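You operate a simulated robot arm through the tools that you are given. There is no shell and no other tool. Be economical: measure what you need, move in short steps, check, and stop when the job is done.

You are at the controls of a simulated robot arm. One attempt, no reset.

JOB
Shut the dryer down and lock its main switch off.
Fine: fan stopped, steam shut, vented till the door gauge is in the green, vent shut again.

The check looks at the end state, three seconds after you hand in, the way a careful person would. Anything else that was tipped, shoved, dropped, spilled or broken makes it a failure.

ROBOT AND FRAMES
A 7-joint arm with a two-finger parallel gripper on a trunk, on a base that drives. Base frame: it is fixed to the floor where the robot stands at the start and does not move with it; the origin is under the middle of the robot, x ahead of it, y to its left, z up. Units: mm, degrees, N and s.
With the tool pointing down near the work surface it reaches from about 100 to 720 mm from the robot's upright axis, wherever it stands. Its first joint turns from -166.0 to 166.0 degrees. Places, roughly: door gauge [300, -1400, 1300]; dryer [1500, -900, 1300]; heat knob [500, -600, 1200]; lock flap on the grey panel [500, -600, 1000]; red button marked fan [800, 0, 1300]; steam valve [400, -1000, 600]; switch with a red grip on the grey panel [500, -600, 1000]; vent lever [300, -1400, 600]. Payload 1.57 kg.
Tool frame: the origin (TCP) lies between the finger pads and is the grasp point; the fingertips stand 30 mm ahead of it; z points along the fingers, y is the line along which they close. Largest opening 110 mm; finger width 24, thickness 12; the body of the gripper, 48 by 112 mm, starts 78 mm behind the TCP.
Orientation is that of the tool frame in the base frame, as a unit quaternion [w, x, y, z]. With the fingers straight down and closing along the base's y, the tool's x points along the base's -x, its y along +y and its z along -z.

CONTROLS
- The arm moves only by the tool arm_command. Its argument "steps" is text: rows parted by semicolons, each of 6 numbers parted by spaces: the shift along the tool's x, y, z in mm, then the turn, a rotation vector about the tool's x, y, z in degrees. In form: tx ty tz wx wy wz; .... A call has 1 to 8 rows; each row shifts and turns the commanded pose from where the row before left it, along the tool's axes as they then stand. "gripper" is the closure in counts, from 0 (fully open) to 255 (shut), set as the call begins (left out, the last holds). Each row takes 0.2 s and may step no farther than 50 mm and 8.6 degrees from the row before; otherwise, or with a gripper value out of range, the whole call is refused. A pose out of reach is approached as far as the arm can. The call stops where the force on the tool passes 50 N (or 10 N more than at its start, if that is more) or the arm is blocked; 0.2 s more then pass. Each finger travels about 45 mm/s and halts on what it meets, pressing with about 21 N; the grip force reading is that of the motor and also rises with nothing between the fingers. The clock runs only during rows and for 0.2 s after the last one: add rows that do not move to give the fingers time. It gives the time, the measured TCP pose, the force on the tool (base axes), the opening and the grip force at its end, in the units of the frame above (readings bear some noise), with the torque about the TCP (base axes, N m) and any sound that the robot's microphone picked up.
- Cameras (640 x 400 px; columns grow to the right, rows downward): "scene" is now at [14.5, 104, 1579.6]; the picture's right is [-0.57, -0.82, 0.00], its down [-0.46, 0.32, -0.83] and it looks along [0.68, -0.47, -0.56] (base axes); focal length 283 px, centre (320, 200). "wrist" rides on the gripper at [70, 16, -141] in the tool frame; the picture's right is [-0.23, 0.97, 0.00], its down [-0.86, -0.20, -0.48] and it looks along [-0.47, -0.11, 0.88] (tool axes); focal length 222 px, centre (320, 200). There is no depth. A picture from a camera that has moved, and an enlarged one, comes with that camera's place and axes in the base frame and with its lens.
- capture(camera): a new picture of that camera. It takes no simulated time.
- move_column(by): slides the trunk up (or, below 0, down) by that many mm; the arm and the scene camera ride with it, the base frame stays. It gives what a move gives, with no picture.
- roll_base(legs): drives the robot by 1 to 6 legs, each [ahead, turn to the left] in mm and degrees, along the robot's own axes; the way and the turn of a leg run together, so that a leg with both is an arc; at most 1500 mm and 180 degrees a leg. The arm and the cameras ride along, it lands a little off, and it stops where it bumps. It gives what a move gives.
- head_to(pan, tilt): turns the head with the scene camera to pan (to the left, within 155 degrees either way) and tilt (down, from -29 to 69), counted from straight ahead of the robot. It gives what a move gives.
- close_up(camera, box): a new picture of the part [left, top, right, bottom] of that camera's present view, enlarged. It takes no simulated time.
- close_job(): hands the job in; it is judged then, once.

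Go step by step. Nothing tells you exact positions but the pictures and the camera data: compare them with the known pose of the tool, close in by small moves and look again before you grip or let go. The budget is 120 turns and 90 pictures, counting those below and the enlarged ones. Unless the task says otherwise, let go and move clear before handing in, and close with one line.

The tools are called after ">>>" by a JSON object that holds its "fn" and its "kwargs". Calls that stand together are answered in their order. arm_command: Moves the arm, as the interface text tells. Its arguments: {"type":"object","properties":{"steps":{"type":"string"},"gripper":{"type":"number"}},"required":["steps"]} The other tools are called the same way: move_column (by) slides the trunk up or down; roll_base (legs) drives the base; head_to (pan, tilt) turns the head that bears the scene camera; capture (camera) takes a picture; close_up (camera, box) takes an enlarged picture of a part of a camera's view; close_job () hands the job in.

At the start:

```text
t: 0.0
position: [447.9, -213.8, 999.8]
tcp_rot: [0.0, 0.0, 1.0, -0.001]
ft_force: [0.7, 0.3, 0.2]
torque: [-0.01, -0.01, 0.03]
grip_width: 109.9
gripper_force: 0.1
trunk travel left (down, up): [-500.0, 90.0]
robot x, y, heading: [-0.9, 3.8, 0.2]
head pan, tilt: [-34.8, 34.0]
```

scene: 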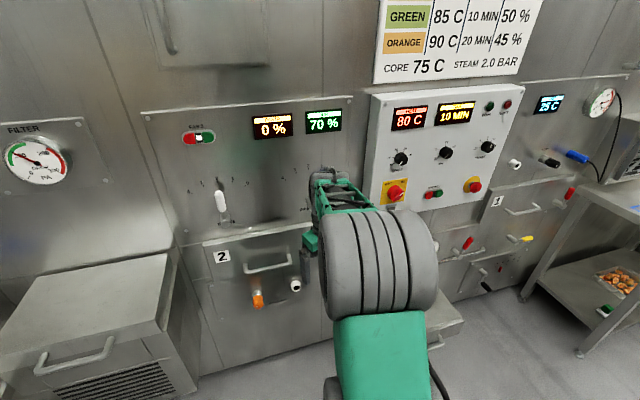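
wrist: 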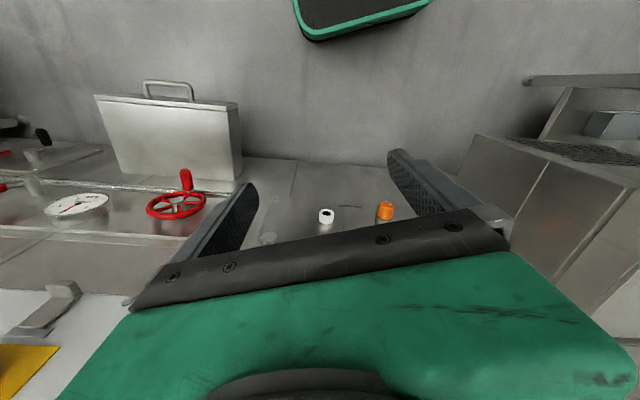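

I see the dryer front with displays, a grey panel with knobs and a red-on-yellow switch, and doors below. I'll enlarge the picture to read the labels and turn the head to see the rest.

>>> {"fn": "close_up", "kwargs": {"camera": "scene", "box": [360, 80, 530, 220]}}

>>> {"fn": "close_up", "kwargs": {"camera": "scene", "box": [160, 90, 360, 310]}}

>>> {"fn": "close_up", "kwargs": {"camera": "scene", "box": [430, 80, 640, 320]}}

```text
2.86 times, centred on (445, 150) of scene
camera zoom: at [14.5, 104.0, 1579.6], right [-0.57, -0.82, 0.0], down [-0.46, 0.32, -0.83], along [0.68, -0.47, -0.56], focal length 808 px, centre (-37, 343)
```

zoom: 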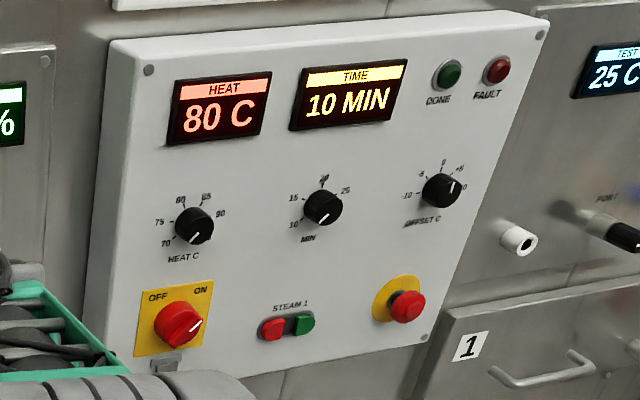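

```text
1.82 times, centred on (260, 200) of scene
camera zoom: at [14.5, 104.0, 1579.6], right [-0.57, -0.82, 0.0], down [-0.46, 0.32, -0.83], along [0.68, -0.47, -0.56], focal length 514 px, centre (429, 200)
```

zoom: 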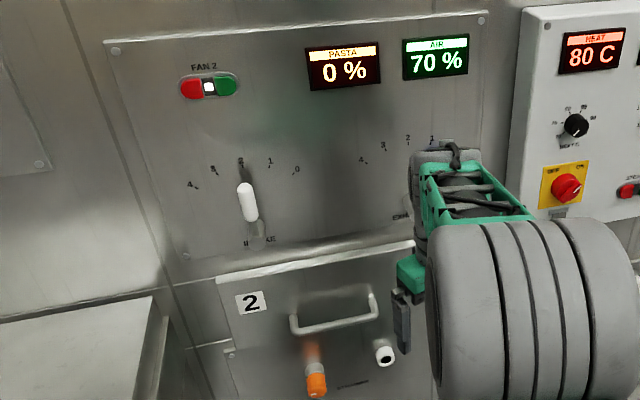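

```text
1.67 times, centred on (535, 200) of scene
camera zoom: at [14.5, 104.0, 1579.6], right [-0.57, -0.82, 0.0], down [-0.46, 0.32, -0.83], along [0.68, -0.47, -0.56], focal length 472 px, centre (-38, 200)
```

zoom: 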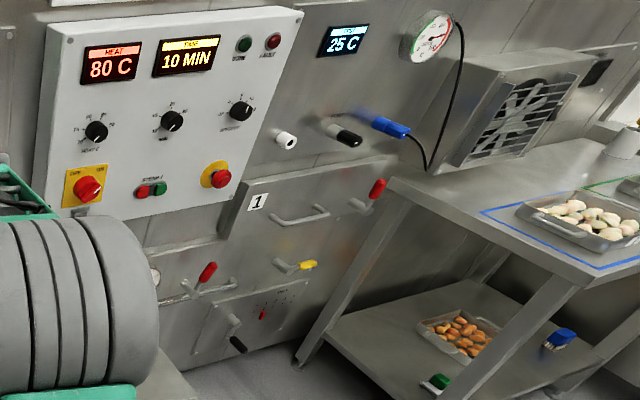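

The grey panel has a red switch on yellow with a small flap below it. I'll look further to the sides for the steam valve, vent lever and gauge.

>>> {"fn": "head_to", "kwargs": {"pan": -75, "tilt": 30}}

>>> {"fn": "capture", "kwargs": {"camera": "scene"}}

>>> {"fn": "head_to", "kwargs": {"pan": 0, "tilt": 20}}

>>> {"fn": "capture", "kwargs": {"camera": "scene"}}

```text
t: 1.1
position: [448.7, -214.4, 999.7]
tcp_rot: [0.0, 0.001, 1.0, 0.001]
ft_force: [-0.1, 0.0, 0.1]
torque: [0.0, 0.0, -0.01]
grip_width: 110.0
gripper_force: 0.0
trunk travel left (down, up): [-500.0, 90.0]
robot x, y, heading: [1.1, 0.4, -0.3]
head pan, tilt: [-75.0, 30.0]
```

```text
84 pictures are left
camera scene: at [-34.8, 67.1, 1585.9], right [-0.97, -0.26, 0.0], down [-0.13, 0.48, -0.87], along [0.22, -0.84, -0.5], focal length 283 px, centre (320, 200)
```

scene: 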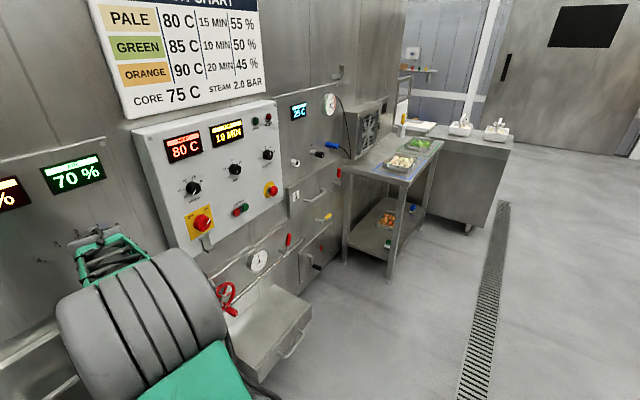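

```text
t: 2.5
position: [448.3, -214.3, 1000.4]
tcp_rot: [0.0, 0.0, 1.0, 0.001]
ft_force: [-1.0, 0.2, -0.4]
torque: [0.0, 0.02, 0.01]
grip_width: 110.1
gripper_force: 0.1
trunk travel left (down, up): [-500.0, 90.0]
robot x, y, heading: [-0.5, -0.1, 0.2]
head pan, tilt: [0.0, 20.0]
```

```text
83 pictures are left
camera scene: at [34.8, 154.4, 1602.0], right [0.0, -1.0, 0.0], down [-0.34, 0.0, -0.94], along [0.94, 0.0, -0.34], focal length 283 px, centre (320, 200)
```

scene: 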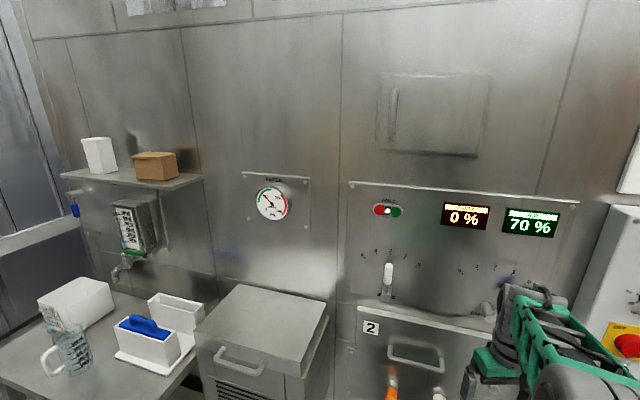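

FAN 2 sits near [798, -33, 1295]. I'll check its close-up and then look towards the right side for valve and vent labels.

>>> {"fn": "close_up", "kwargs": {"camera": "scene", "box": [340, 180, 500, 310]}}

>>> {"fn": "head_to", "kwargs": {"pan": -68, "tilt": 40}}

>>> {"fn": "close_up", "kwargs": {"camera": "scene", "box": [220, 60, 400, 290]}}

>>> {"fn": "close_up", "kwargs": {"camera": "scene", "box": [130, 60, 310, 240]}}

```text
3.08 times, centred on (420, 245) of scene
camera zoom: at [34.8, 154.4, 1602.0], right [0.0, -1.0, 0.0], down [-0.34, 0.0, -0.94], along [0.94, 0.0, -0.34], focal length 871 px, centre (12, 62)
```

zoom: 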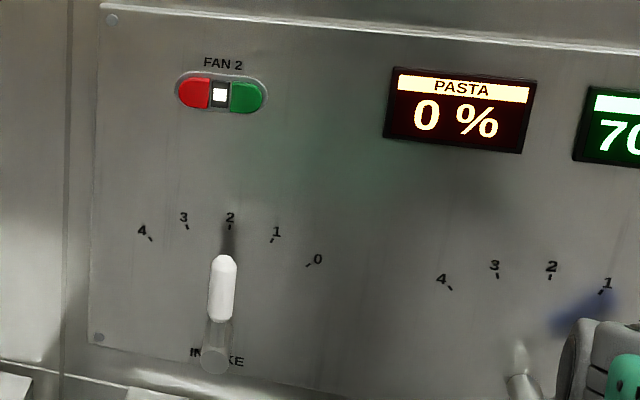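

```text
t: 3.9
position: [447.5, -214.3, 999.8]
tcp_rot: [0.001, 0.001, 1.0, 0.0]
ft_force: [0.4, 0.5, 0.8]
torque: [0.01, 0.01, -0.01]
grip_width: 110.3
gripper_force: 0.0
trunk travel left (down, up): [-500.0, 90.0]
robot x, y, heading: [0.3, 0.2, -0.2]
head pan, tilt: [-68.0, 40.0]
```

```text
1.74 times, centred on (310, 175) of scene
camera zoom: at [-26.4, 75.7, 1570.6], right [-0.93, -0.38, 0.0], down [-0.24, 0.6, -0.77], along [0.29, -0.71, -0.64], focal length 492 px, centre (337, 244)
```

zoom: 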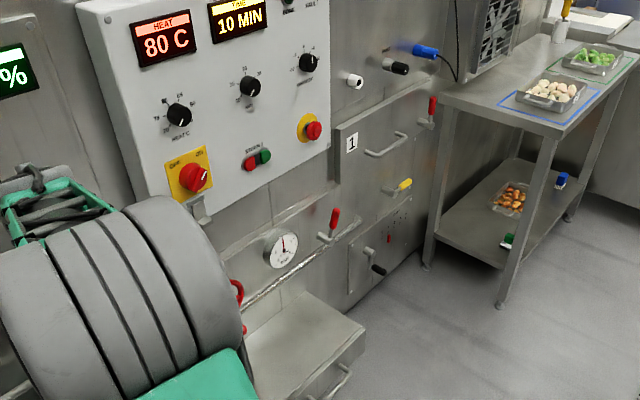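

```text
2.22 times, centred on (220, 150) of scene
camera zoom: at [-26.4, 75.7, 1570.6], right [-0.93, -0.38, 0.0], down [-0.24, 0.6, -0.77], along [0.29, -0.71, -0.64], focal length 629 px, centre (542, 311)
```

zoom: 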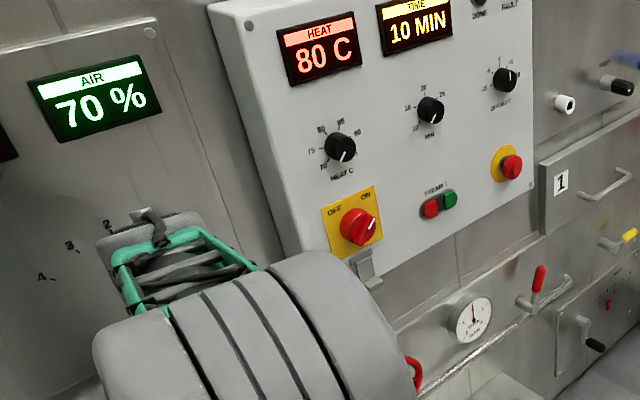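

The dryer front looks like a plane, normal about 17.6° to the right of straight ahead. I raise the trunk and tilt the tool forward with the fingers shut, for pressing the fan's red button.

>>> {"fn": "move_column", "kwargs": {"by": 85}}

>>> {"fn": "arm_command", "kwargs": {"steps": "-10 0 -20 0 -8.5 0;-10 0 -20 0 -8.5 0;-10 0 -20 0 -8.5 0;-10 0 -20 0 -8.5 0;-10 0 -10 0 -8.5 0;-10 0 0 0 -8.5 0;-10 0 0 0 -8.5 0;-10 0 0 0 -8.5 0", "gripper": 255}}

```text
t: 5.1
position: [448.1, -213.9, 1083.1]
tcp_rot: [0.0, 0.0, 1.0, 0.0]
ft_force: [-0.2, 0.2, -0.3]
torque: [0.01, -0.02, 0.06]
grip_width: 110.1
gripper_force: 0.1
trunk travel left (down, up): [-585.0, 5.0]
robot x, y, heading: [0.6, -2.9, 0.0]
head pan, tilt: [-68.0, 40.0]
```

```text
t: 6.9
position: [489.9, -214.0, 1208.3]
tcp_rot: [0.56, 0.001, 0.829, 0.0]
ft_force: [0.2, 0.2, -0.4]
torque: [0.02, 0.01, 0.0]
grip_width: 0.1
gripper_force: 21.1
trunk travel left (down, up): [-585.0, 5.0]
robot x, y, heading: [2.7, -2.9, 0.1]
head pan, tilt: [-68.0, 40.0]
```

Next I finish levelling the tool, yaw it square to the wall, and go to a standoff in front of the red FAN button.

>>> {"fn": "arm_command", "kwargs": {"steps": "0 0 0 0 -7.4 0;0 0 0 0 -7.3 0;0 0 0 0 -7.3 0;0 0 0 6 0 0;0 0 0 6 0 0;0 0 0 5.6 0 0"}}

>>> {"fn": "arm_command", "kwargs": {"steps": "-15 44 10 0 0 0;-15 44 10 0 0 0;-15 44 10 0 0 0;-15 44 10 0 0 0;-15 44 10 0 0 0;-15 44 10 0 0 0"}}

>>> {"fn": "head_to", "kwargs": {"pan": -5, "tilt": 25}}

>>> {"fn": "capture", "kwargs": {"camera": "scene"}}

>>> {"fn": "capture", "kwargs": {"camera": "wrist"}}

```text
t: 8.3
position: [490.7, -214.0, 1207.9]
tcp_rot: [0.699, 0.108, 0.699, -0.108]
ft_force: [0.4, -0.2, 0.5]
torque: [-0.04, -0.01, 0.05]
grip_width: 0.0
gripper_force: 20.7
trunk travel left (down, up): [-585.0, 5.0]
robot x, y, heading: [0.5, 2.2, -0.1]
head pan, tilt: [-68.0, 40.0]
```

```text
t: 9.7
position: [628.9, 17.8, 1299.1]
tcp_rot: [0.699, 0.108, 0.699, -0.108]
ft_force: [-0.7, 0.5, -0.6]
torque: [-0.05, -0.03, -0.03]
grip_width: 0.0
gripper_force: 21.0
trunk travel left (down, up): [-585.0, 5.0]
robot x, y, heading: [2.7, -2.1, -0.0]
head pan, tilt: [-68.0, 40.0]
```

```text
t: 11.1
position: [628.9, 17.7, 1300.4]
tcp_rot: [0.699, 0.109, 0.699, -0.109]
ft_force: [-0.6, -0.3, 0.2]
torque: [-0.01, 0.0, 0.0]
grip_width: 0.1
gripper_force: 21.1
trunk travel left (down, up): [-585.0, 5.0]
robot x, y, heading: [1.9, -3.8, 0.1]
head pan, tilt: [-5.0, 25.0]
```

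```text
79 pictures are left
camera scene: at [33.5, 146.5, 1678.8], right [-0.09, -1.0, 0.0], down [-0.42, 0.04, -0.91], along [0.9, -0.08, -0.42], focal length 283 px, centre (320, 200)
```

scene: 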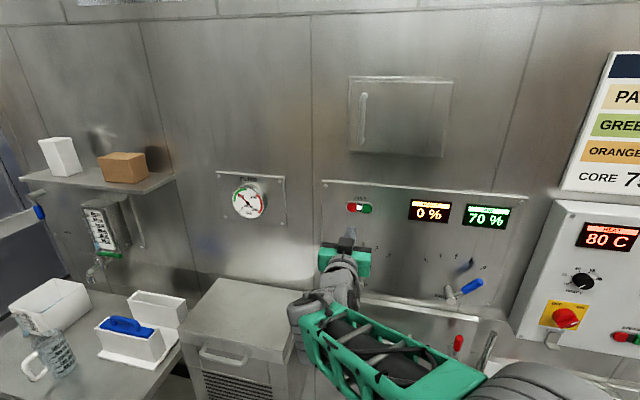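

```text
78 pictures are left
camera wrist: at [499.0, 75.1, 1229.7], right [0.29, 0.93, 0.23], down [-0.52, -0.05, 0.85], along [0.8, -0.37, 0.47], focal length 222 px, centre (320, 200)
```

wrist: 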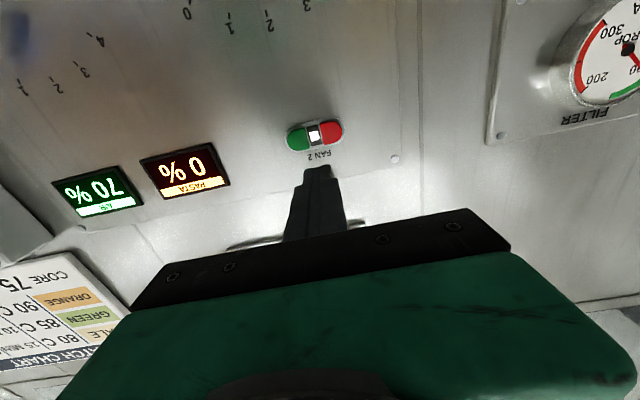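

From two views the red FAN button is at about [796, -20, 1295]. I align on it and advance, then press gently.

>>> {"fn": "arm_command", "kwargs": {"steps": "4 16 30 0 0 0;0 0 40 0 0 0;0 0 40 0 0 0;0 0 15 0 0 0;0 0 0 0 0 0"}}

>>> {"fn": "capture", "kwargs": {"camera": "wrist"}}

```text
t: 12.3
position: [753.0, -4.1, 1295.1]
tcp_rot: [0.699, 0.108, 0.699, -0.108]
ft_force: [0.6, 0.3, 0.0]
torque: [-0.03, 0.01, 0.0]
grip_width: 0.0
gripper_force: 20.8
trunk travel left (down, up): [-585.0, 5.0]
robot x, y, heading: [-0.8, 0.5, 0.1]
head pan, tilt: [-5.0, 25.0]
```

```text
77 pictures are left
camera wrist: at [622.7, 53.7, 1224.8], right [0.29, 0.93, 0.23], down [-0.52, -0.05, 0.85], along [0.8, -0.37, 0.47], focal length 222 px, centre (320, 200)
```

wrist: 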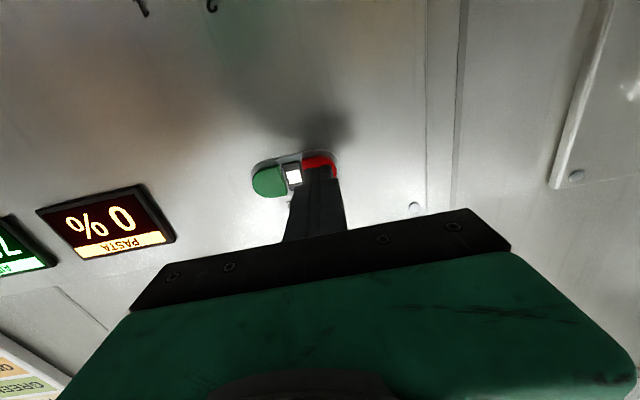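

The fingertip is just over the red half. Now press in small steps.

>>> {"fn": "arm_command", "kwargs": {"steps": "0 0 6 0 0 0;0 0 4 0 0 0;0 0 4 0 0 0;0 0 3 0 0 0;0 0 3 0 0 0;0 0 0 0 0 0"}}

>>> {"fn": "capture", "kwargs": {"camera": "wrist"}}

```text
t: 13.7
position: [767.1, -7.7, 1294.6]
tcp_rot: [0.699, 0.107, 0.698, -0.108]
ft_force: [-23.6, 5.5, -3.8]
torque: [0.02, 0.13, -0.13]
grip_width: 0.0
gripper_force: 21.1
trunk travel left (down, up): [-585.0, 5.0]
robot x, y, heading: [2.7, -1.7, -0.0]
head pan, tilt: [-5.0, 25.0]
heard: click
```

```text
76 pictures are left
camera wrist: at [638.0, 49.8, 1224.4], right [0.29, 0.93, 0.23], down [-0.52, -0.04, 0.85], along [0.8, -0.37, 0.47], focal length 222 px, centre (320, 200)
```

wrist: 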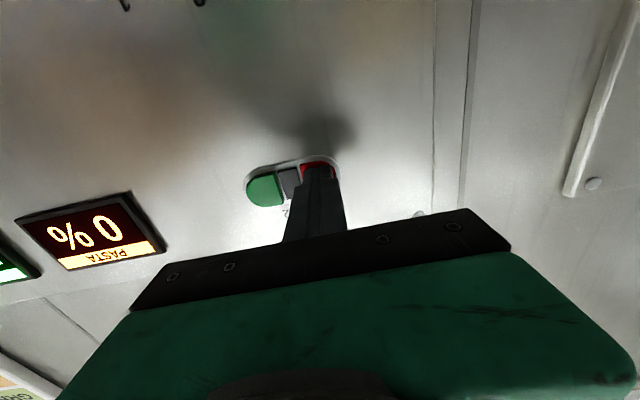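

The FAN lamp is out after a click. I back off, retract, and then drive along the dryer front, to stand across from the steam valve.

>>> {"fn": "arm_command", "kwargs": {"steps": "0 0 -40 0 0 0;0 0 -50 0 0 0;0 0 -50 0 0 0;0 0 -50 0 0 0;0 0 -50 0 0 0;0 0 -30 0 0 0"}}

>>> {"fn": "head_to", "kwargs": {"pan": -107, "tilt": 35}}

>>> {"fn": "capture", "kwargs": {"camera": "scene"}}

```text
t: 15.1
position: [514.0, 73.4, 1294.4]
tcp_rot: [0.699, 0.108, 0.699, -0.108]
ft_force: [0.8, -0.9, -0.2]
torque: [0.0, 0.0, 0.0]
grip_width: 0.0
gripper_force: 20.9
trunk travel left (down, up): [-585.0, 5.0]
robot x, y, heading: [1.4, -1.2, 0.2]
head pan, tilt: [-5.0, 25.0]
```

```text
t: 16.9
position: [514.7, 72.9, 1294.8]
tcp_rot: [0.699, 0.108, 0.699, -0.108]
ft_force: [-0.2, 0.5, -0.8]
torque: [-0.03, -0.03, 0.01]
grip_width: 0.0
gripper_force: 21.3
trunk travel left (down, up): [-585.0, 5.0]
robot x, y, heading: [1.4, -2.3, -0.0]
head pan, tilt: [-107.0, 35.0]
```

```text
75 pictures are left
camera scene: at [-84.0, 70.4, 1663.1], right [-0.96, 0.29, 0.0], down [0.17, 0.55, -0.82], along [-0.24, -0.78, -0.57], focal length 283 px, centre (320, 200)
```

scene: 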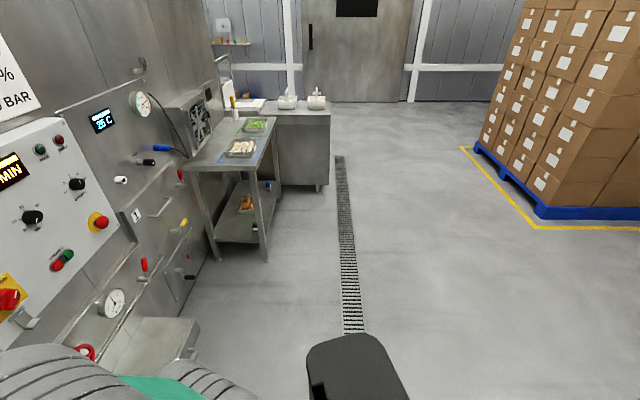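

The lane along the dryer is clear. I drive it now.

>>> {"fn": "roll_base", "kwargs": {"legs": [[0, -107.6], [850, 0], [0, 90]]}}

>>> {"fn": "head_to", "kwargs": {"pan": 0, "tilt": 40}}

>>> {"fn": "capture", "kwargs": {"camera": "scene"}}

>>> {"fn": "head_to", "kwargs": {"pan": -40, "tilt": 35}}

>>> {"fn": "capture", "kwargs": {"camera": "scene"}}

```text
t: 29.8
position: [269.3, -882.1, 1294.6]
tcp_rot: [0.679, 0.199, 0.679, -0.199]
ft_force: [-0.2, 0.7, 0.1]
torque: [-0.03, -0.01, 0.01]
grip_width: 0.1
gripper_force: 21.4
trunk travel left (down, up): [-585.0, 5.0]
robot x, y, heading: [-242.5, -820.6, -15.2]
head pan, tilt: [-107.0, 35.0]
```

```text
t: 31.6
position: [268.1, -882.0, 1295.3]
tcp_rot: [0.678, 0.198, 0.679, -0.199]
ft_force: [0.0, 0.7, 0.3]
torque: [0.03, 0.01, 0.02]
grip_width: 0.0
gripper_force: 20.7
trunk travel left (down, up): [-585.0, 5.0]
robot x, y, heading: [-244.3, -817.8, -15.1]
head pan, tilt: [0.0, 40.0]
```

```text
74 pictures are left
camera scene: at [-181.0, -677.0, 1655.5], right [-0.26, -0.97, 0.0], down [-0.62, 0.17, -0.77], along [0.74, -0.2, -0.64], focal length 283 px, centre (320, 200)
```

scene: 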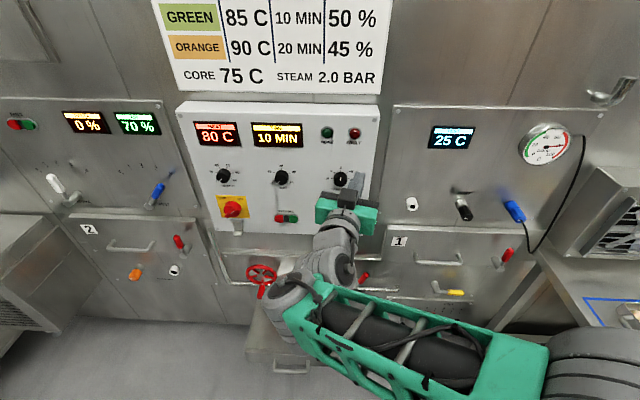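

```text
t: 32.7
position: [269.7, -882.2, 1294.3]
tcp_rot: [0.679, 0.199, 0.678, -0.199]
ft_force: [0.4, 0.1, -0.1]
torque: [0.01, -0.02, -0.01]
grip_width: 0.2
gripper_force: 21.1
trunk travel left (down, up): [-585.0, 5.0]
robot x, y, heading: [-245.5, -819.0, -15.0]
head pan, tilt: [-40.0, 35.0]
```

```text
73 pictures are left
camera scene: at [-212.6, -727.0, 1663.1], right [-0.82, -0.57, 0.0], down [-0.33, 0.47, -0.82], along [0.47, -0.67, -0.57], focal length 283 px, centre (320, 200)
```

scene: 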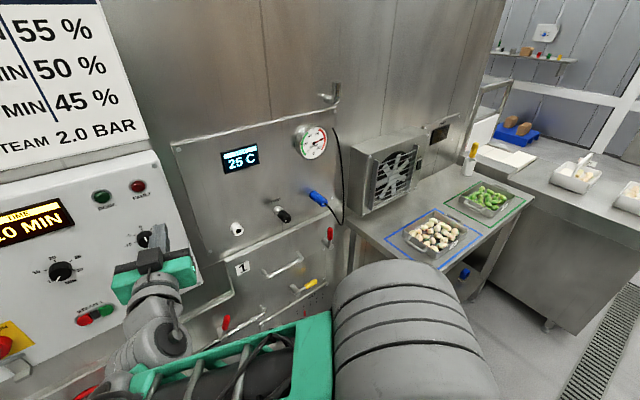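

I can see the door gauge at upper right and several levers under door 1. I'll enlarge those.

>>> {"fn": "close_up", "kwargs": {"camera": "scene", "box": [280, 110, 350, 170]}}

>>> {"fn": "close_up", "kwargs": {"camera": "scene", "box": [200, 210, 360, 350]}}

>>> {"fn": "move_column", "kwargs": {"by": -200}}

>>> {"fn": "capture", "kwargs": {"camera": "scene"}}

```text
6.67 times, centred on (315, 140) of scene
camera zoom: at [-212.6, -727.0, 1663.1], right [-0.82, -0.57, 0.0], down [-0.33, 0.47, -0.82], along [0.47, -0.67, -0.57], focal length 1886 px, centre (353, 600)
```

zoom: 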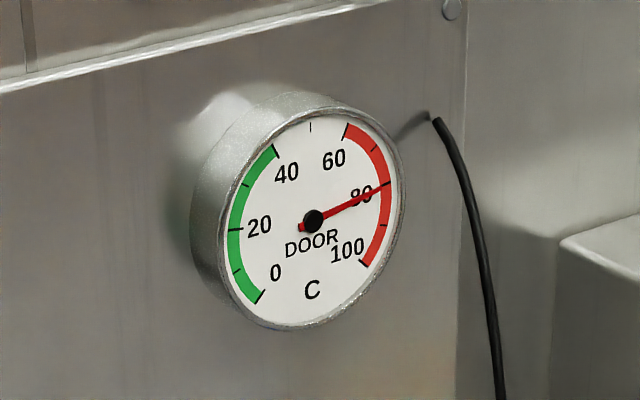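

```text
2.86 times, centred on (280, 280) of scene
camera zoom: at [-212.6, -727.0, 1663.1], right [-0.82, -0.57, 0.0], down [-0.33, 0.47, -0.82], along [0.47, -0.67, -0.57], focal length 808 px, centre (434, -29)
```

zoom: 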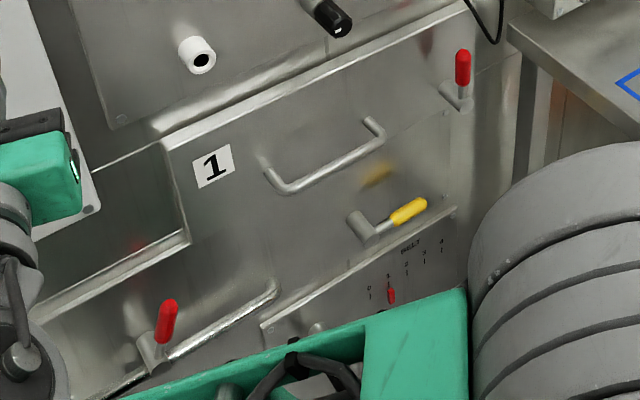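

```text
t: 34.9
position: [268.7, -882.9, 1095.0]
tcp_rot: [0.679, 0.199, 0.678, -0.198]
ft_force: [0.0, -0.1, 0.3]
torque: [-0.01, -0.02, 0.01]
grip_width: 0.0
gripper_force: 21.1
trunk travel left (down, up): [-385.0, 205.0]
robot x, y, heading: [-248.0, -819.6, -15.2]
head pan, tilt: [-40.0, 35.0]
```

```text
70 pictures are left
camera scene: at [-212.6, -727.1, 1463.1], right [-0.82, -0.57, 0.0], down [-0.33, 0.47, -0.82], along [0.47, -0.67, -0.57], focal length 283 px, centre (320, 200)
```

scene: 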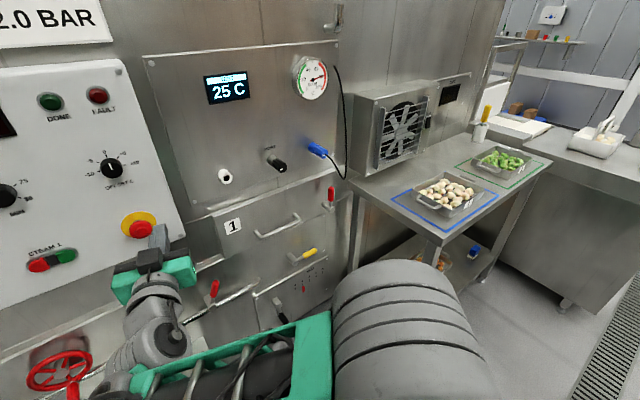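

Yellow handle is near [294, -1358, 638], a red-handled pipe valve near [403, -1011, 715], and a red wheel near [513, -631, 712]. I need the labels, so I go lower.

>>> {"fn": "move_column", "kwargs": {"by": -250}}

>>> {"fn": "capture", "kwargs": {"camera": "scene"}}

>>> {"fn": "head_to", "kwargs": {"pan": 20, "tilt": 30}}

>>> {"fn": "capture", "kwargs": {"camera": "scene"}}

>>> {"fn": "capture", "kwargs": {"camera": "wrist"}}

```text
t: 37.4
position: [268.0, -881.9, 844.3]
tcp_rot: [0.679, 0.198, 0.679, -0.198]
ft_force: [-0.5, 0.7, 0.5]
torque: [0.01, 0.02, 0.01]
grip_width: 0.2
gripper_force: 21.2
trunk travel left (down, up): [-135.0, 455.0]
robot x, y, heading: [-247.1, -819.0, -14.7]
head pan, tilt: [-40.0, 35.0]
```

```text
69 pictures are left
camera scene: at [-212.6, -727.1, 1213.1], right [-0.82, -0.57, 0.0], down [-0.33, 0.47, -0.82], along [0.47, -0.67, -0.57], focal length 283 px, centre (320, 200)
```

scene: 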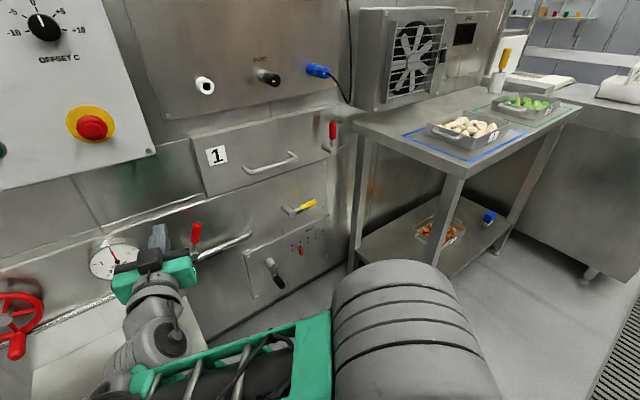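

```text
t: 38.7
position: [268.3, -882.4, 843.7]
tcp_rot: [0.679, 0.199, 0.679, -0.199]
ft_force: [0.0, 0.0, 0.8]
torque: [0.02, 0.01, -0.02]
grip_width: 0.0
gripper_force: 21.7
trunk travel left (down, up): [-135.0, 455.0]
robot x, y, heading: [-247.8, -818.9, -14.9]
head pan, tilt: [20.0, 30.0]
```

```text
68 pictures are left
camera scene: at [-173.0, -647.2, 1220.9], right [0.09, -1.0, 0.0], down [-0.5, -0.04, -0.87], along [0.86, 0.07, -0.5], focal length 283 px, centre (320, 200)
```

scene: 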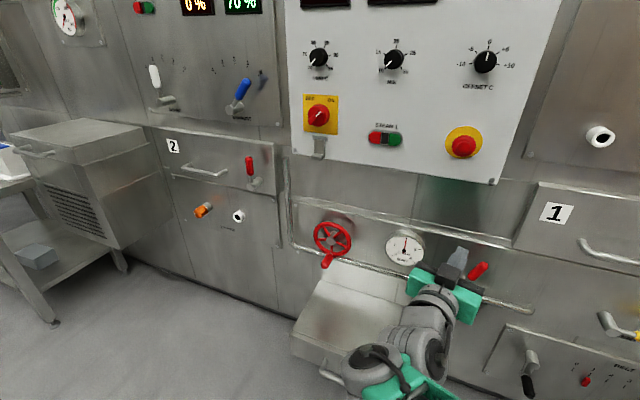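

```text
67 pictures are left
camera wrist: at [158.8, -792.6, 774.5], right [0.52, 0.82, 0.23], down [-0.51, 0.09, 0.86], along [0.68, -0.56, 0.47], focal length 222 px, centre (320, 200)
```

wrist: 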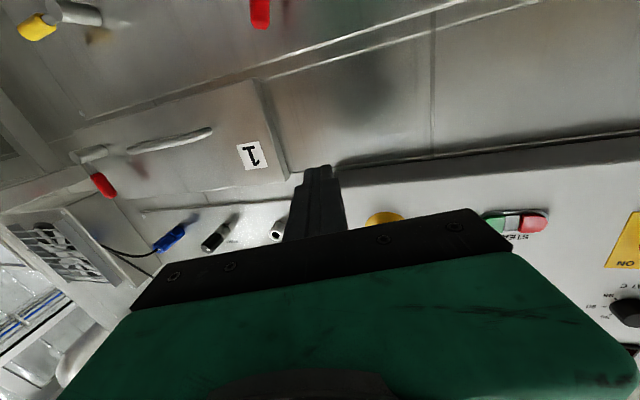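

I'll enlarge the wheel/gauge/lever area and yellow handle for labels.

>>> {"fn": "close_up", "kwargs": {"camera": "scene", "box": [300, 200, 540, 350]}}

>>> {"fn": "close_up", "kwargs": {"camera": "scene", "box": [290, 80, 420, 170]}}

>>> {"fn": "head_to", "kwargs": {"pan": -25, "tilt": 35}}

>>> {"fn": "close_up", "kwargs": {"camera": "scene", "box": [240, 160, 460, 320]}}

```text
2.67 times, centred on (420, 275) of scene
camera zoom: at [-173.0, -647.2, 1220.9], right [0.09, -1.0, 0.0], down [-0.5, -0.04, -0.87], along [0.86, 0.07, -0.5], focal length 755 px, centre (53, 0)
```

zoom: 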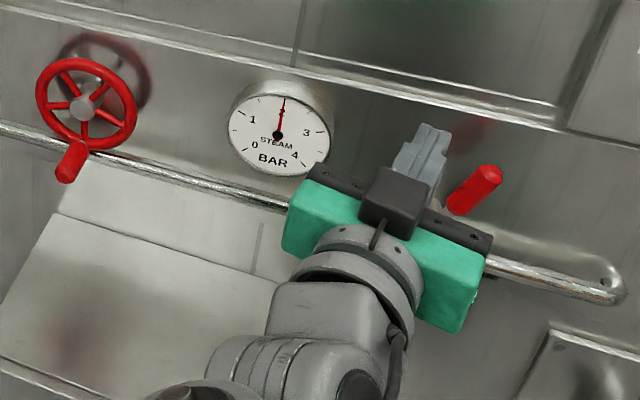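

```text
4.44 times, centred on (355, 125) of scene
camera zoom: at [-173.0, -647.2, 1220.9], right [0.09, -1.0, 0.0], down [-0.5, -0.04, -0.87], along [0.86, 0.07, -0.5], focal length 1258 px, centre (164, 533)
```

zoom: 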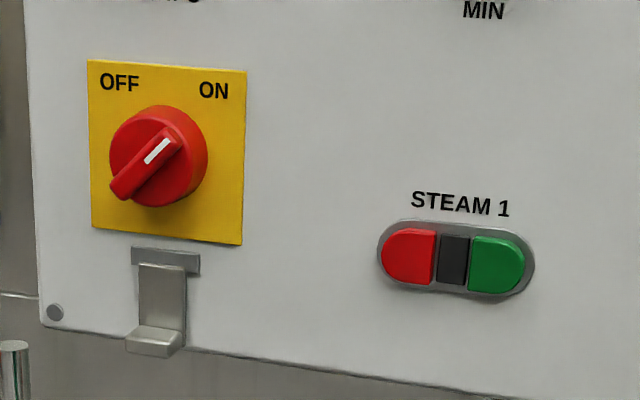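

```text
t: 39.9
position: [268.1, -882.4, 845.6]
tcp_rot: [0.679, 0.199, 0.679, -0.199]
ft_force: [-0.5, -0.3, 0.4]
torque: [0.01, 0.01, -0.03]
grip_width: 0.0
gripper_force: 21.6
trunk travel left (down, up): [-135.0, 455.0]
robot x, y, heading: [-247.1, -821.5, -15.2]
head pan, tilt: [-25.0, 35.0]
```

```text
2.50 times, centred on (350, 240) of scene
camera zoom: at [-195.6, -711.5, 1213.1], right [-0.64, -0.77, 0.0], down [-0.44, 0.37, -0.82], along [0.63, -0.53, -0.57], focal length 707 px, centre (245, 100)
```

zoom: 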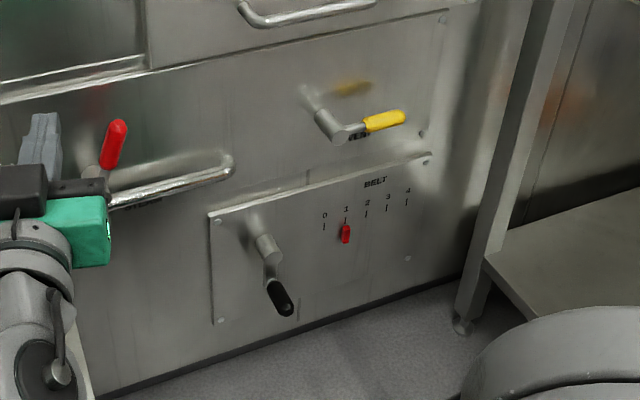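

The yellow handle has a label partly hidden. I'll move the arm up and aside to see the red lever on the pipe better, then zoom.

>>> {"fn": "arm_command", "kwargs": {"steps": "-40 45 0 0 0 0;-40 45 0 0 0 0;-40 45 0 0 0 0;-40 45 0 0 0 0"}}

>>> {"fn": "close_up", "kwargs": {"camera": "scene", "box": [230, 180, 350, 260]}}

>>> {"fn": "close_up", "kwargs": {"camera": "scene", "box": [340, 180, 430, 240]}}

```text
refused: row 1 steps farther than a row can; nothing moved
```

```text
5.00 times, centred on (290, 220) of scene
camera zoom: at [-195.6, -711.5, 1213.1], right [-0.64, -0.77, 0.0], down [-0.44, 0.37, -0.82], along [0.63, -0.53, -0.57], focal length 1415 px, centre (470, 100)
```

zoom: 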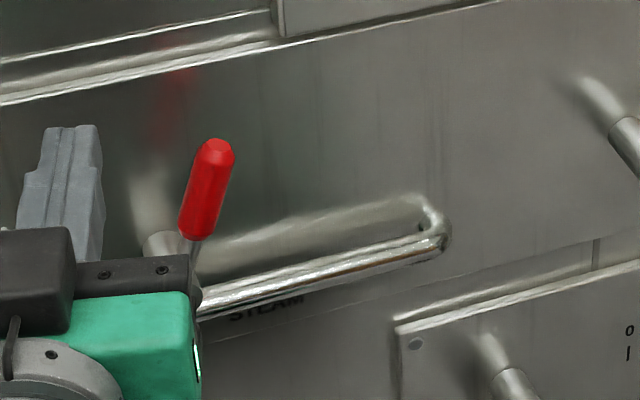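

```text
6.67 times, centred on (385, 210) of scene
camera zoom: at [-195.6, -711.5, 1213.1], right [-0.64, -0.77, 0.0], down [-0.44, 0.37, -0.82], along [0.63, -0.53, -0.57], focal length 1886 px, centre (-113, 133)
```

zoom: 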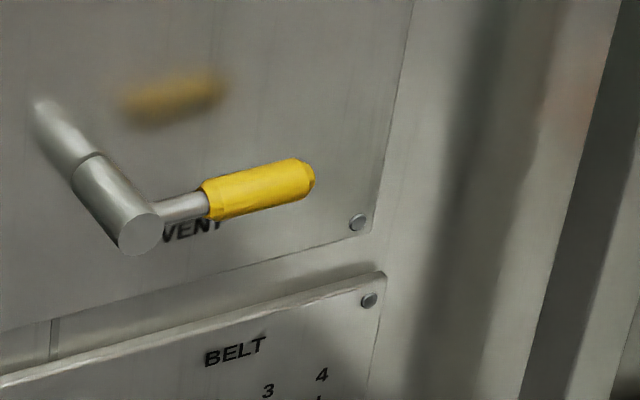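

VENT (yellow) and STEAM (red lever on the pipe) are confirmed by labels. I move the arm aside and look at the steam lever again.

>>> {"fn": "arm_command", "kwargs": {"steps": "-30 38 0 0 0 0;-30 38 0 0 0 0;-30 38 0 0 0 0;-30 38 0 0 0 0;-30 38 0 0 0 0;-30 38 0 0 0 0"}}

>>> {"fn": "close_up", "kwargs": {"camera": "scene", "box": [150, 160, 350, 290]}}

>>> {"fn": "close_up", "kwargs": {"camera": "scene", "box": [230, 180, 350, 260]}}

```text
t: 41.3
position: [392.9, -689.8, 1026.1]
tcp_rot: [0.679, 0.198, 0.679, -0.199]
ft_force: [-1.6, -0.9, 0.6]
torque: [0.01, 0.03, 0.03]
grip_width: 0.0
gripper_force: 21.0
trunk travel left (down, up): [-135.0, 455.0]
robot x, y, heading: [-247.7, -821.8, -15.0]
head pan, tilt: [-25.0, 35.0]
```

```text
3.08 times, centred on (250, 225) of scene
camera zoom: at [-195.7, -711.7, 1213.1], right [-0.64, -0.77, 0.0], down [-0.44, 0.37, -0.82], along [0.63, -0.53, -0.57], focal length 871 px, centre (535, 123)
```

zoom: 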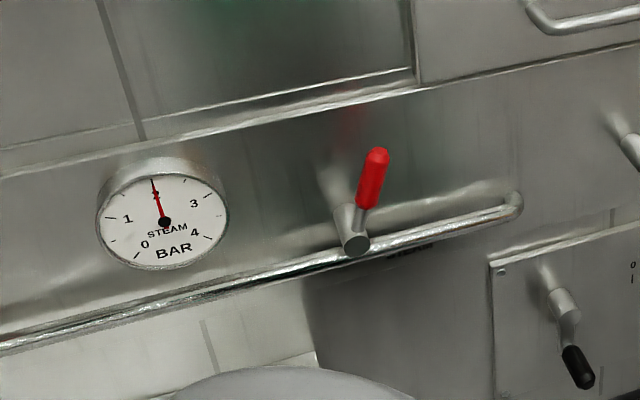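

```text
5.00 times, centred on (290, 220) of scene
camera zoom: at [-195.7, -711.7, 1213.1], right [-0.64, -0.77, 0.0], down [-0.44, 0.37, -0.82], along [0.63, -0.53, -0.57], focal length 1415 px, centre (470, 100)
```

zoom: 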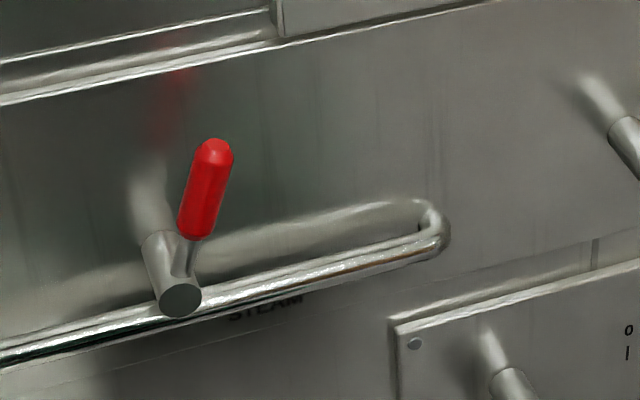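

The steam lever's handle is at about [418, -1018, 682], its hub near z 605, pointing up and slightly right. I square the tool to the wall again and move to a standoff left of it.

>>> {"fn": "arm_command", "kwargs": {"steps": "0 0 -15 -7.5 0 0;0 0 0 -7.5 0 0;10 -40 0 0 0 0;30 -38 0 0 0 0;30 -38 0 0 0 0;30 -38 0 0 0 0;30 -38 0 0 0 0;30 -38 0 0 0 0"}}

>>> {"fn": "arm_command", "kwargs": {"steps": "45 -4 0 0 0 0;45 -4 0 0 0 0;45 -4 0 0 0 0;45 -4 0 0 0 0"}}

>>> {"fn": "capture", "kwargs": {"camera": "wrist"}}

>>> {"fn": "capture", "kwargs": {"camera": "scene"}}

```text
t: 43.1
position: [307.9, -900.4, 865.7]
tcp_rot: [0.699, 0.109, 0.699, -0.108]
ft_force: [0.1, 1.3, -0.7]
torque: [-0.02, 0.01, 0.01]
grip_width: 0.0
gripper_force: 20.9
trunk travel left (down, up): [-135.0, 455.0]
robot x, y, heading: [-242.5, -815.6, -15.0]
head pan, tilt: [-25.0, 35.0]
```

```text
t: 44.1
position: [304.2, -915.2, 684.9]
tcp_rot: [0.7, 0.107, 0.698, -0.107]
ft_force: [0.1, 0.3, -0.2]
torque: [0.0, -0.02, 0.0]
grip_width: 0.0
gripper_force: 20.7
trunk travel left (down, up): [-135.0, 455.0]
robot x, y, heading: [-243.1, -818.0, -15.1]
head pan, tilt: [-25.0, 35.0]
```

```text
59 pictures are left
camera wrist: at [174.4, -857.7, 614.8], right [0.29, 0.93, 0.23], down [-0.52, -0.05, 0.85], along [0.8, -0.37, 0.47], focal length 222 px, centre (320, 200)
```

wrist: 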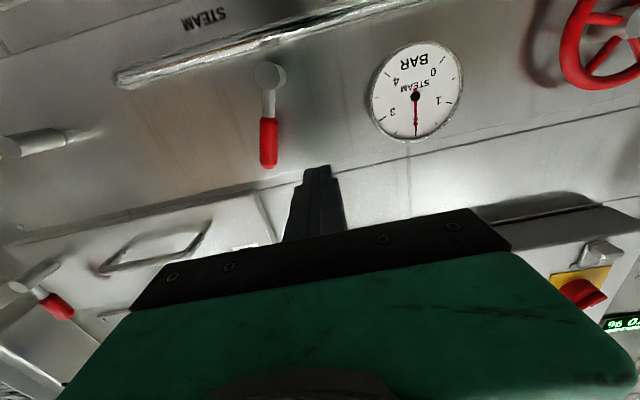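

```text
58 pictures are left
camera scene: at [-196.0, -711.6, 1213.2], right [-0.64, -0.77, 0.0], down [-0.44, 0.37, -0.82], along [0.63, -0.53, -0.57], focal length 283 px, centre (320, 200)
```

scene: 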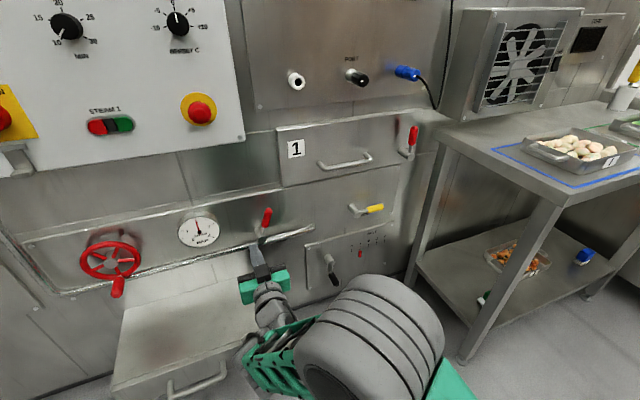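

The finger stands left of the lever with clearance. I advance it to the handle's depth.

>>> {"fn": "arm_command", "kwargs": {"steps": "0 0 40 0 0 0;0 0 40 0 0 0;0 0 40 0 0 0"}}

>>> {"fn": "capture", "kwargs": {"camera": "wrist"}}

>>> {"fn": "close_up", "kwargs": {"camera": "scene", "box": [170, 180, 350, 300]}}

```text
t: 44.9
position: [417.7, -951.7, 683.0]
tcp_rot: [0.699, 0.107, 0.699, -0.107]
ft_force: [0.9, 0.7, -0.5]
torque: [0.01, 0.03, -0.03]
grip_width: 0.0
gripper_force: 20.5
trunk travel left (down, up): [-135.0, 455.0]
robot x, y, heading: [-249.0, -818.0, -15.2]
head pan, tilt: [-25.0, 35.0]
```

```text
57 pictures are left
camera wrist: at [287.4, -894.2, 613.9], right [0.29, 0.93, 0.23], down [-0.52, -0.04, 0.86], along [0.8, -0.37, 0.47], focal length 222 px, centre (320, 200)
```

wrist: 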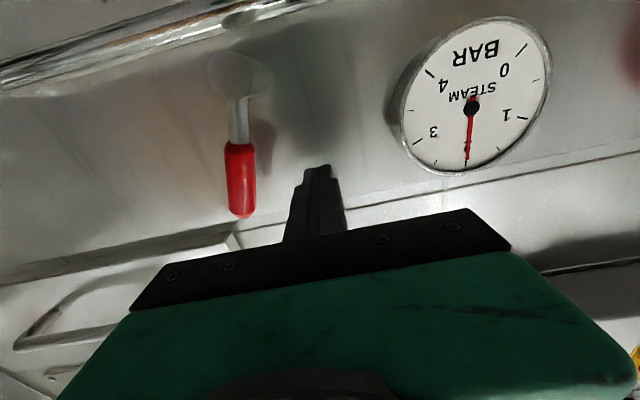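

```text
3.33 times, centred on (260, 240) of scene
camera zoom: at [-195.9, -711.5, 1213.1], right [-0.64, -0.77, 0.0], down [-0.44, 0.37, -0.82], along [0.63, -0.53, -0.57], focal length 943 px, centre (520, 67)
```

zoom: 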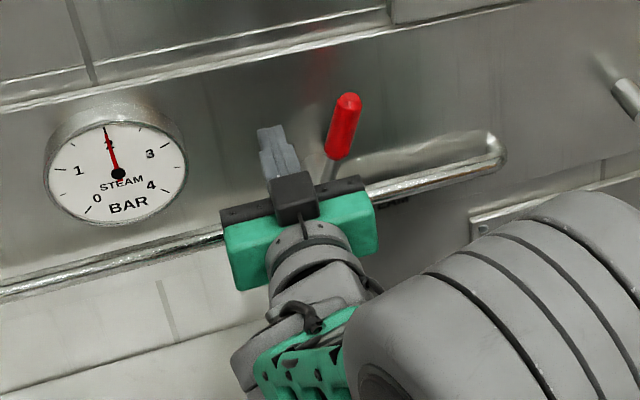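

The handle is at depth n≈712 and leans about 22° right of vertical. I go a bit deeper, then push it clockwise in an arc.

>>> {"fn": "arm_command", "kwargs": {"steps": "0 0 12 0 0 0;4 -38 0 0 0 0;3 -12 0 0 0 0;2 -12 0 0 0 0;4 -9 0 0 0 0;6 -9 0 0 0 0"}}

>>> {"fn": "capture", "kwargs": {"camera": "wrist"}}

```text
t: 46.3
position: [405.9, -1032.5, 665.5]
tcp_rot: [0.699, 0.109, 0.699, -0.108]
ft_force: [-0.9, -0.2, 0.7]
torque: [0.0, -0.05, 0.02]
grip_width: 0.0
gripper_force: 20.9
trunk travel left (down, up): [-135.0, 455.0]
robot x, y, heading: [-248.4, -817.9, -15.0]
head pan, tilt: [-25.0, 35.0]
```

```text
55 pictures are left
camera wrist: at [275.9, -974.9, 595.5], right [0.29, 0.93, 0.23], down [-0.52, -0.05, 0.85], along [0.8, -0.37, 0.47], focal length 222 px, centre (320, 200)
```

wrist: 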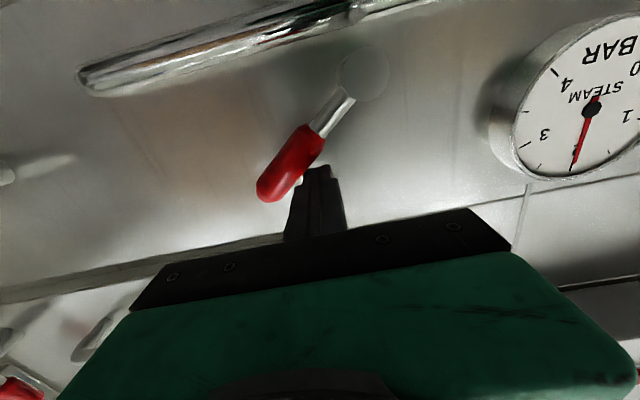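

The lever turns easily with the push. Continue towards horizontal.

>>> {"fn": "arm_command", "kwargs": {"steps": "7 -9 0 0 0 0;8 -8 0 0 0 0;11 -7 0 0 0 0;12 -6 0 0 0 0;8 -3 0 0 0 0;0 0 0 0 0 0"}}

>>> {"fn": "capture", "kwargs": {"camera": "wrist"}}

```text
t: 47.7
position: [395.9, -1064.2, 624.4]
tcp_rot: [0.702, 0.108, 0.695, -0.109]
ft_force: [0.6, 3.1, 16.7]
torque: [-0.02, -0.25, 0.13]
grip_width: 0.0
gripper_force: 21.6
trunk travel left (down, up): [-135.0, 455.0]
robot x, y, heading: [-245.8, -821.1, -15.1]
head pan, tilt: [-25.0, 35.0]
```

```text
54 pictures are left
camera wrist: at [268.0, -1006.0, 552.6], right [0.29, 0.93, 0.23], down [-0.52, -0.04, 0.85], along [0.8, -0.37, 0.47], focal length 222 px, centre (320, 200)
```

wrist: 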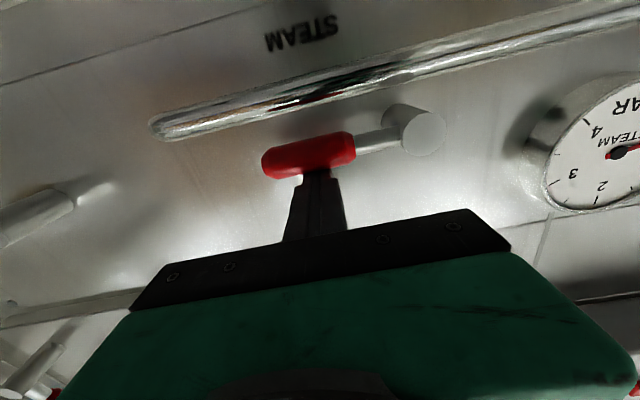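

The lever hit its stop at horizontal, and the steam gauge's needle seems to have moved. Back off and read the gauge.

>>> {"fn": "arm_command", "kwargs": {"steps": "-15 0 0 0 0 0;-20 0 0 0 0 0;0 0 -40 0 0 0;0 0 -45 0 0 0;0 0 0 0 0 0"}}

>>> {"fn": "close_up", "kwargs": {"camera": "scene", "box": [170, 180, 350, 300]}}

>>> {"fn": "capture", "kwargs": {"camera": "wrist"}}

```text
t: 48.9
position: [314.6, -1039.2, 655.3]
tcp_rot: [0.698, 0.108, 0.699, -0.109]
ft_force: [0.2, 0.2, -0.2]
torque: [0.0, -0.01, -0.02]
grip_width: 0.1
gripper_force: 21.4
trunk travel left (down, up): [-135.0, 455.0]
robot x, y, heading: [-248.0, -820.7, -15.2]
head pan, tilt: [-25.0, 35.0]
```

```text
3.33 times, centred on (260, 240) of scene
camera zoom: at [-195.6, -711.6, 1213.1], right [-0.64, -0.77, 0.0], down [-0.44, 0.37, -0.82], along [0.63, -0.53, -0.57], focal length 943 px, centre (520, 67)
```

zoom: 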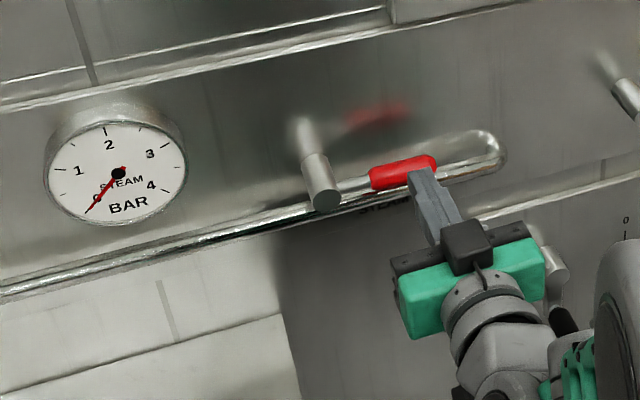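

```text
52 pictures are left
camera wrist: at [185.4, -980.5, 585.0], right [0.29, 0.93, 0.23], down [-0.52, -0.05, 0.86], along [0.8, -0.37, 0.47], focal length 222 px, centre (320, 200)
```

wrist: 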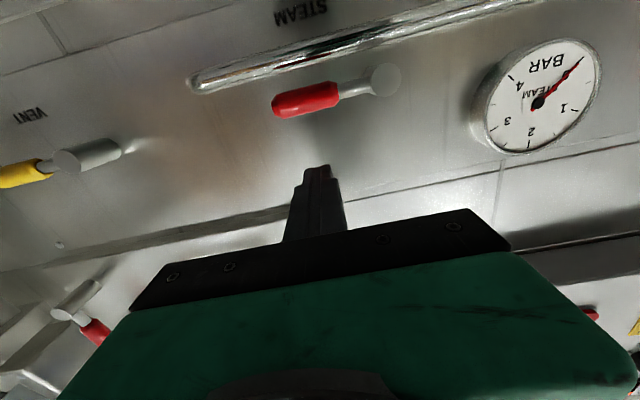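

Steam reads 0 bar, so that lever is shut. Next the VENT lever: I slide right towards it at standoff and look.

>>> {"fn": "arm_command", "kwargs": {"steps": "0 -35 -20 0 0 0;8 -40 0 0 0 0;8 -40 0 0 0 0;8 -40 0 0 0 0;8 -40 0 0 0 0;8 -40 0 0 0 0"}}

>>> {"fn": "capture", "kwargs": {"camera": "wrist"}}

>>> {"fn": "head_to", "kwargs": {"pan": -40, "tilt": 35}}

>>> {"fn": "capture", "kwargs": {"camera": "scene"}}

```text
t: 50.3
position: [225.0, -1257.6, 614.6]
tcp_rot: [0.699, 0.108, 0.699, -0.108]
ft_force: [-0.6, 0.0, -0.5]
torque: [0.03, 0.0, -0.01]
grip_width: 0.0
gripper_force: 20.8
trunk travel left (down, up): [-135.0, 455.0]
robot x, y, heading: [-246.0, -818.1, -15.1]
head pan, tilt: [-25.0, 35.0]
```

```text
51 pictures are left
camera wrist: at [95.7, -1199.5, 545.1], right [0.29, 0.93, 0.23], down [-0.52, -0.05, 0.86], along [0.8, -0.37, 0.47], focal length 222 px, centre (320, 200)
```

wrist: 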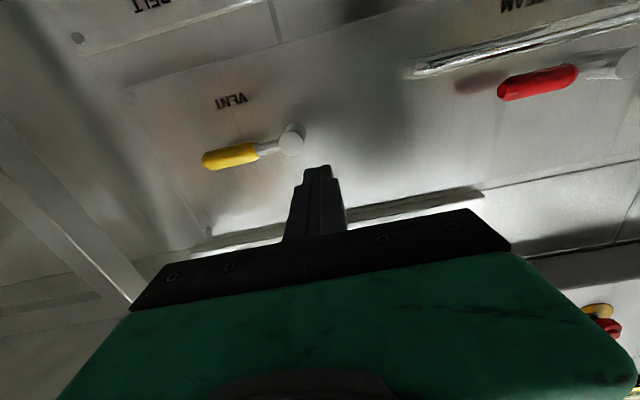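

```text
t: 51.0
position: [226.5, -1257.4, 614.6]
tcp_rot: [0.699, 0.107, 0.699, -0.108]
ft_force: [0.1, 0.4, 1.0]
torque: [0.01, 0.0, 0.0]
grip_width: 0.0
gripper_force: 21.2
trunk travel left (down, up): [-135.0, 455.0]
robot x, y, heading: [-246.5, -817.1, -14.8]
head pan, tilt: [-40.0, 35.0]
```

```text
50 pictures are left
camera scene: at [-212.6, -727.2, 1213.1], right [-0.82, -0.57, 0.0], down [-0.33, 0.47, -0.82], along [0.47, -0.67, -0.57], focal length 283 px, centre (320, 200)
```

scene: 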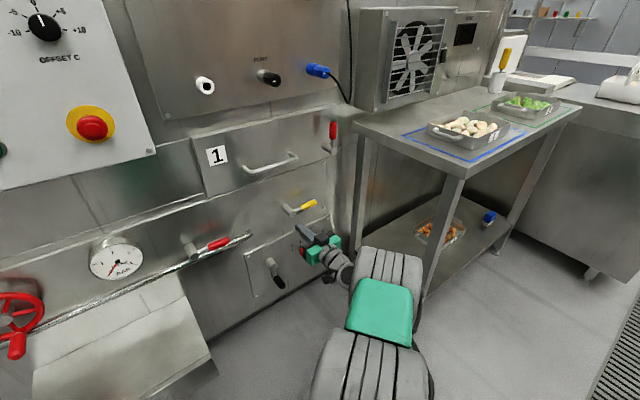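

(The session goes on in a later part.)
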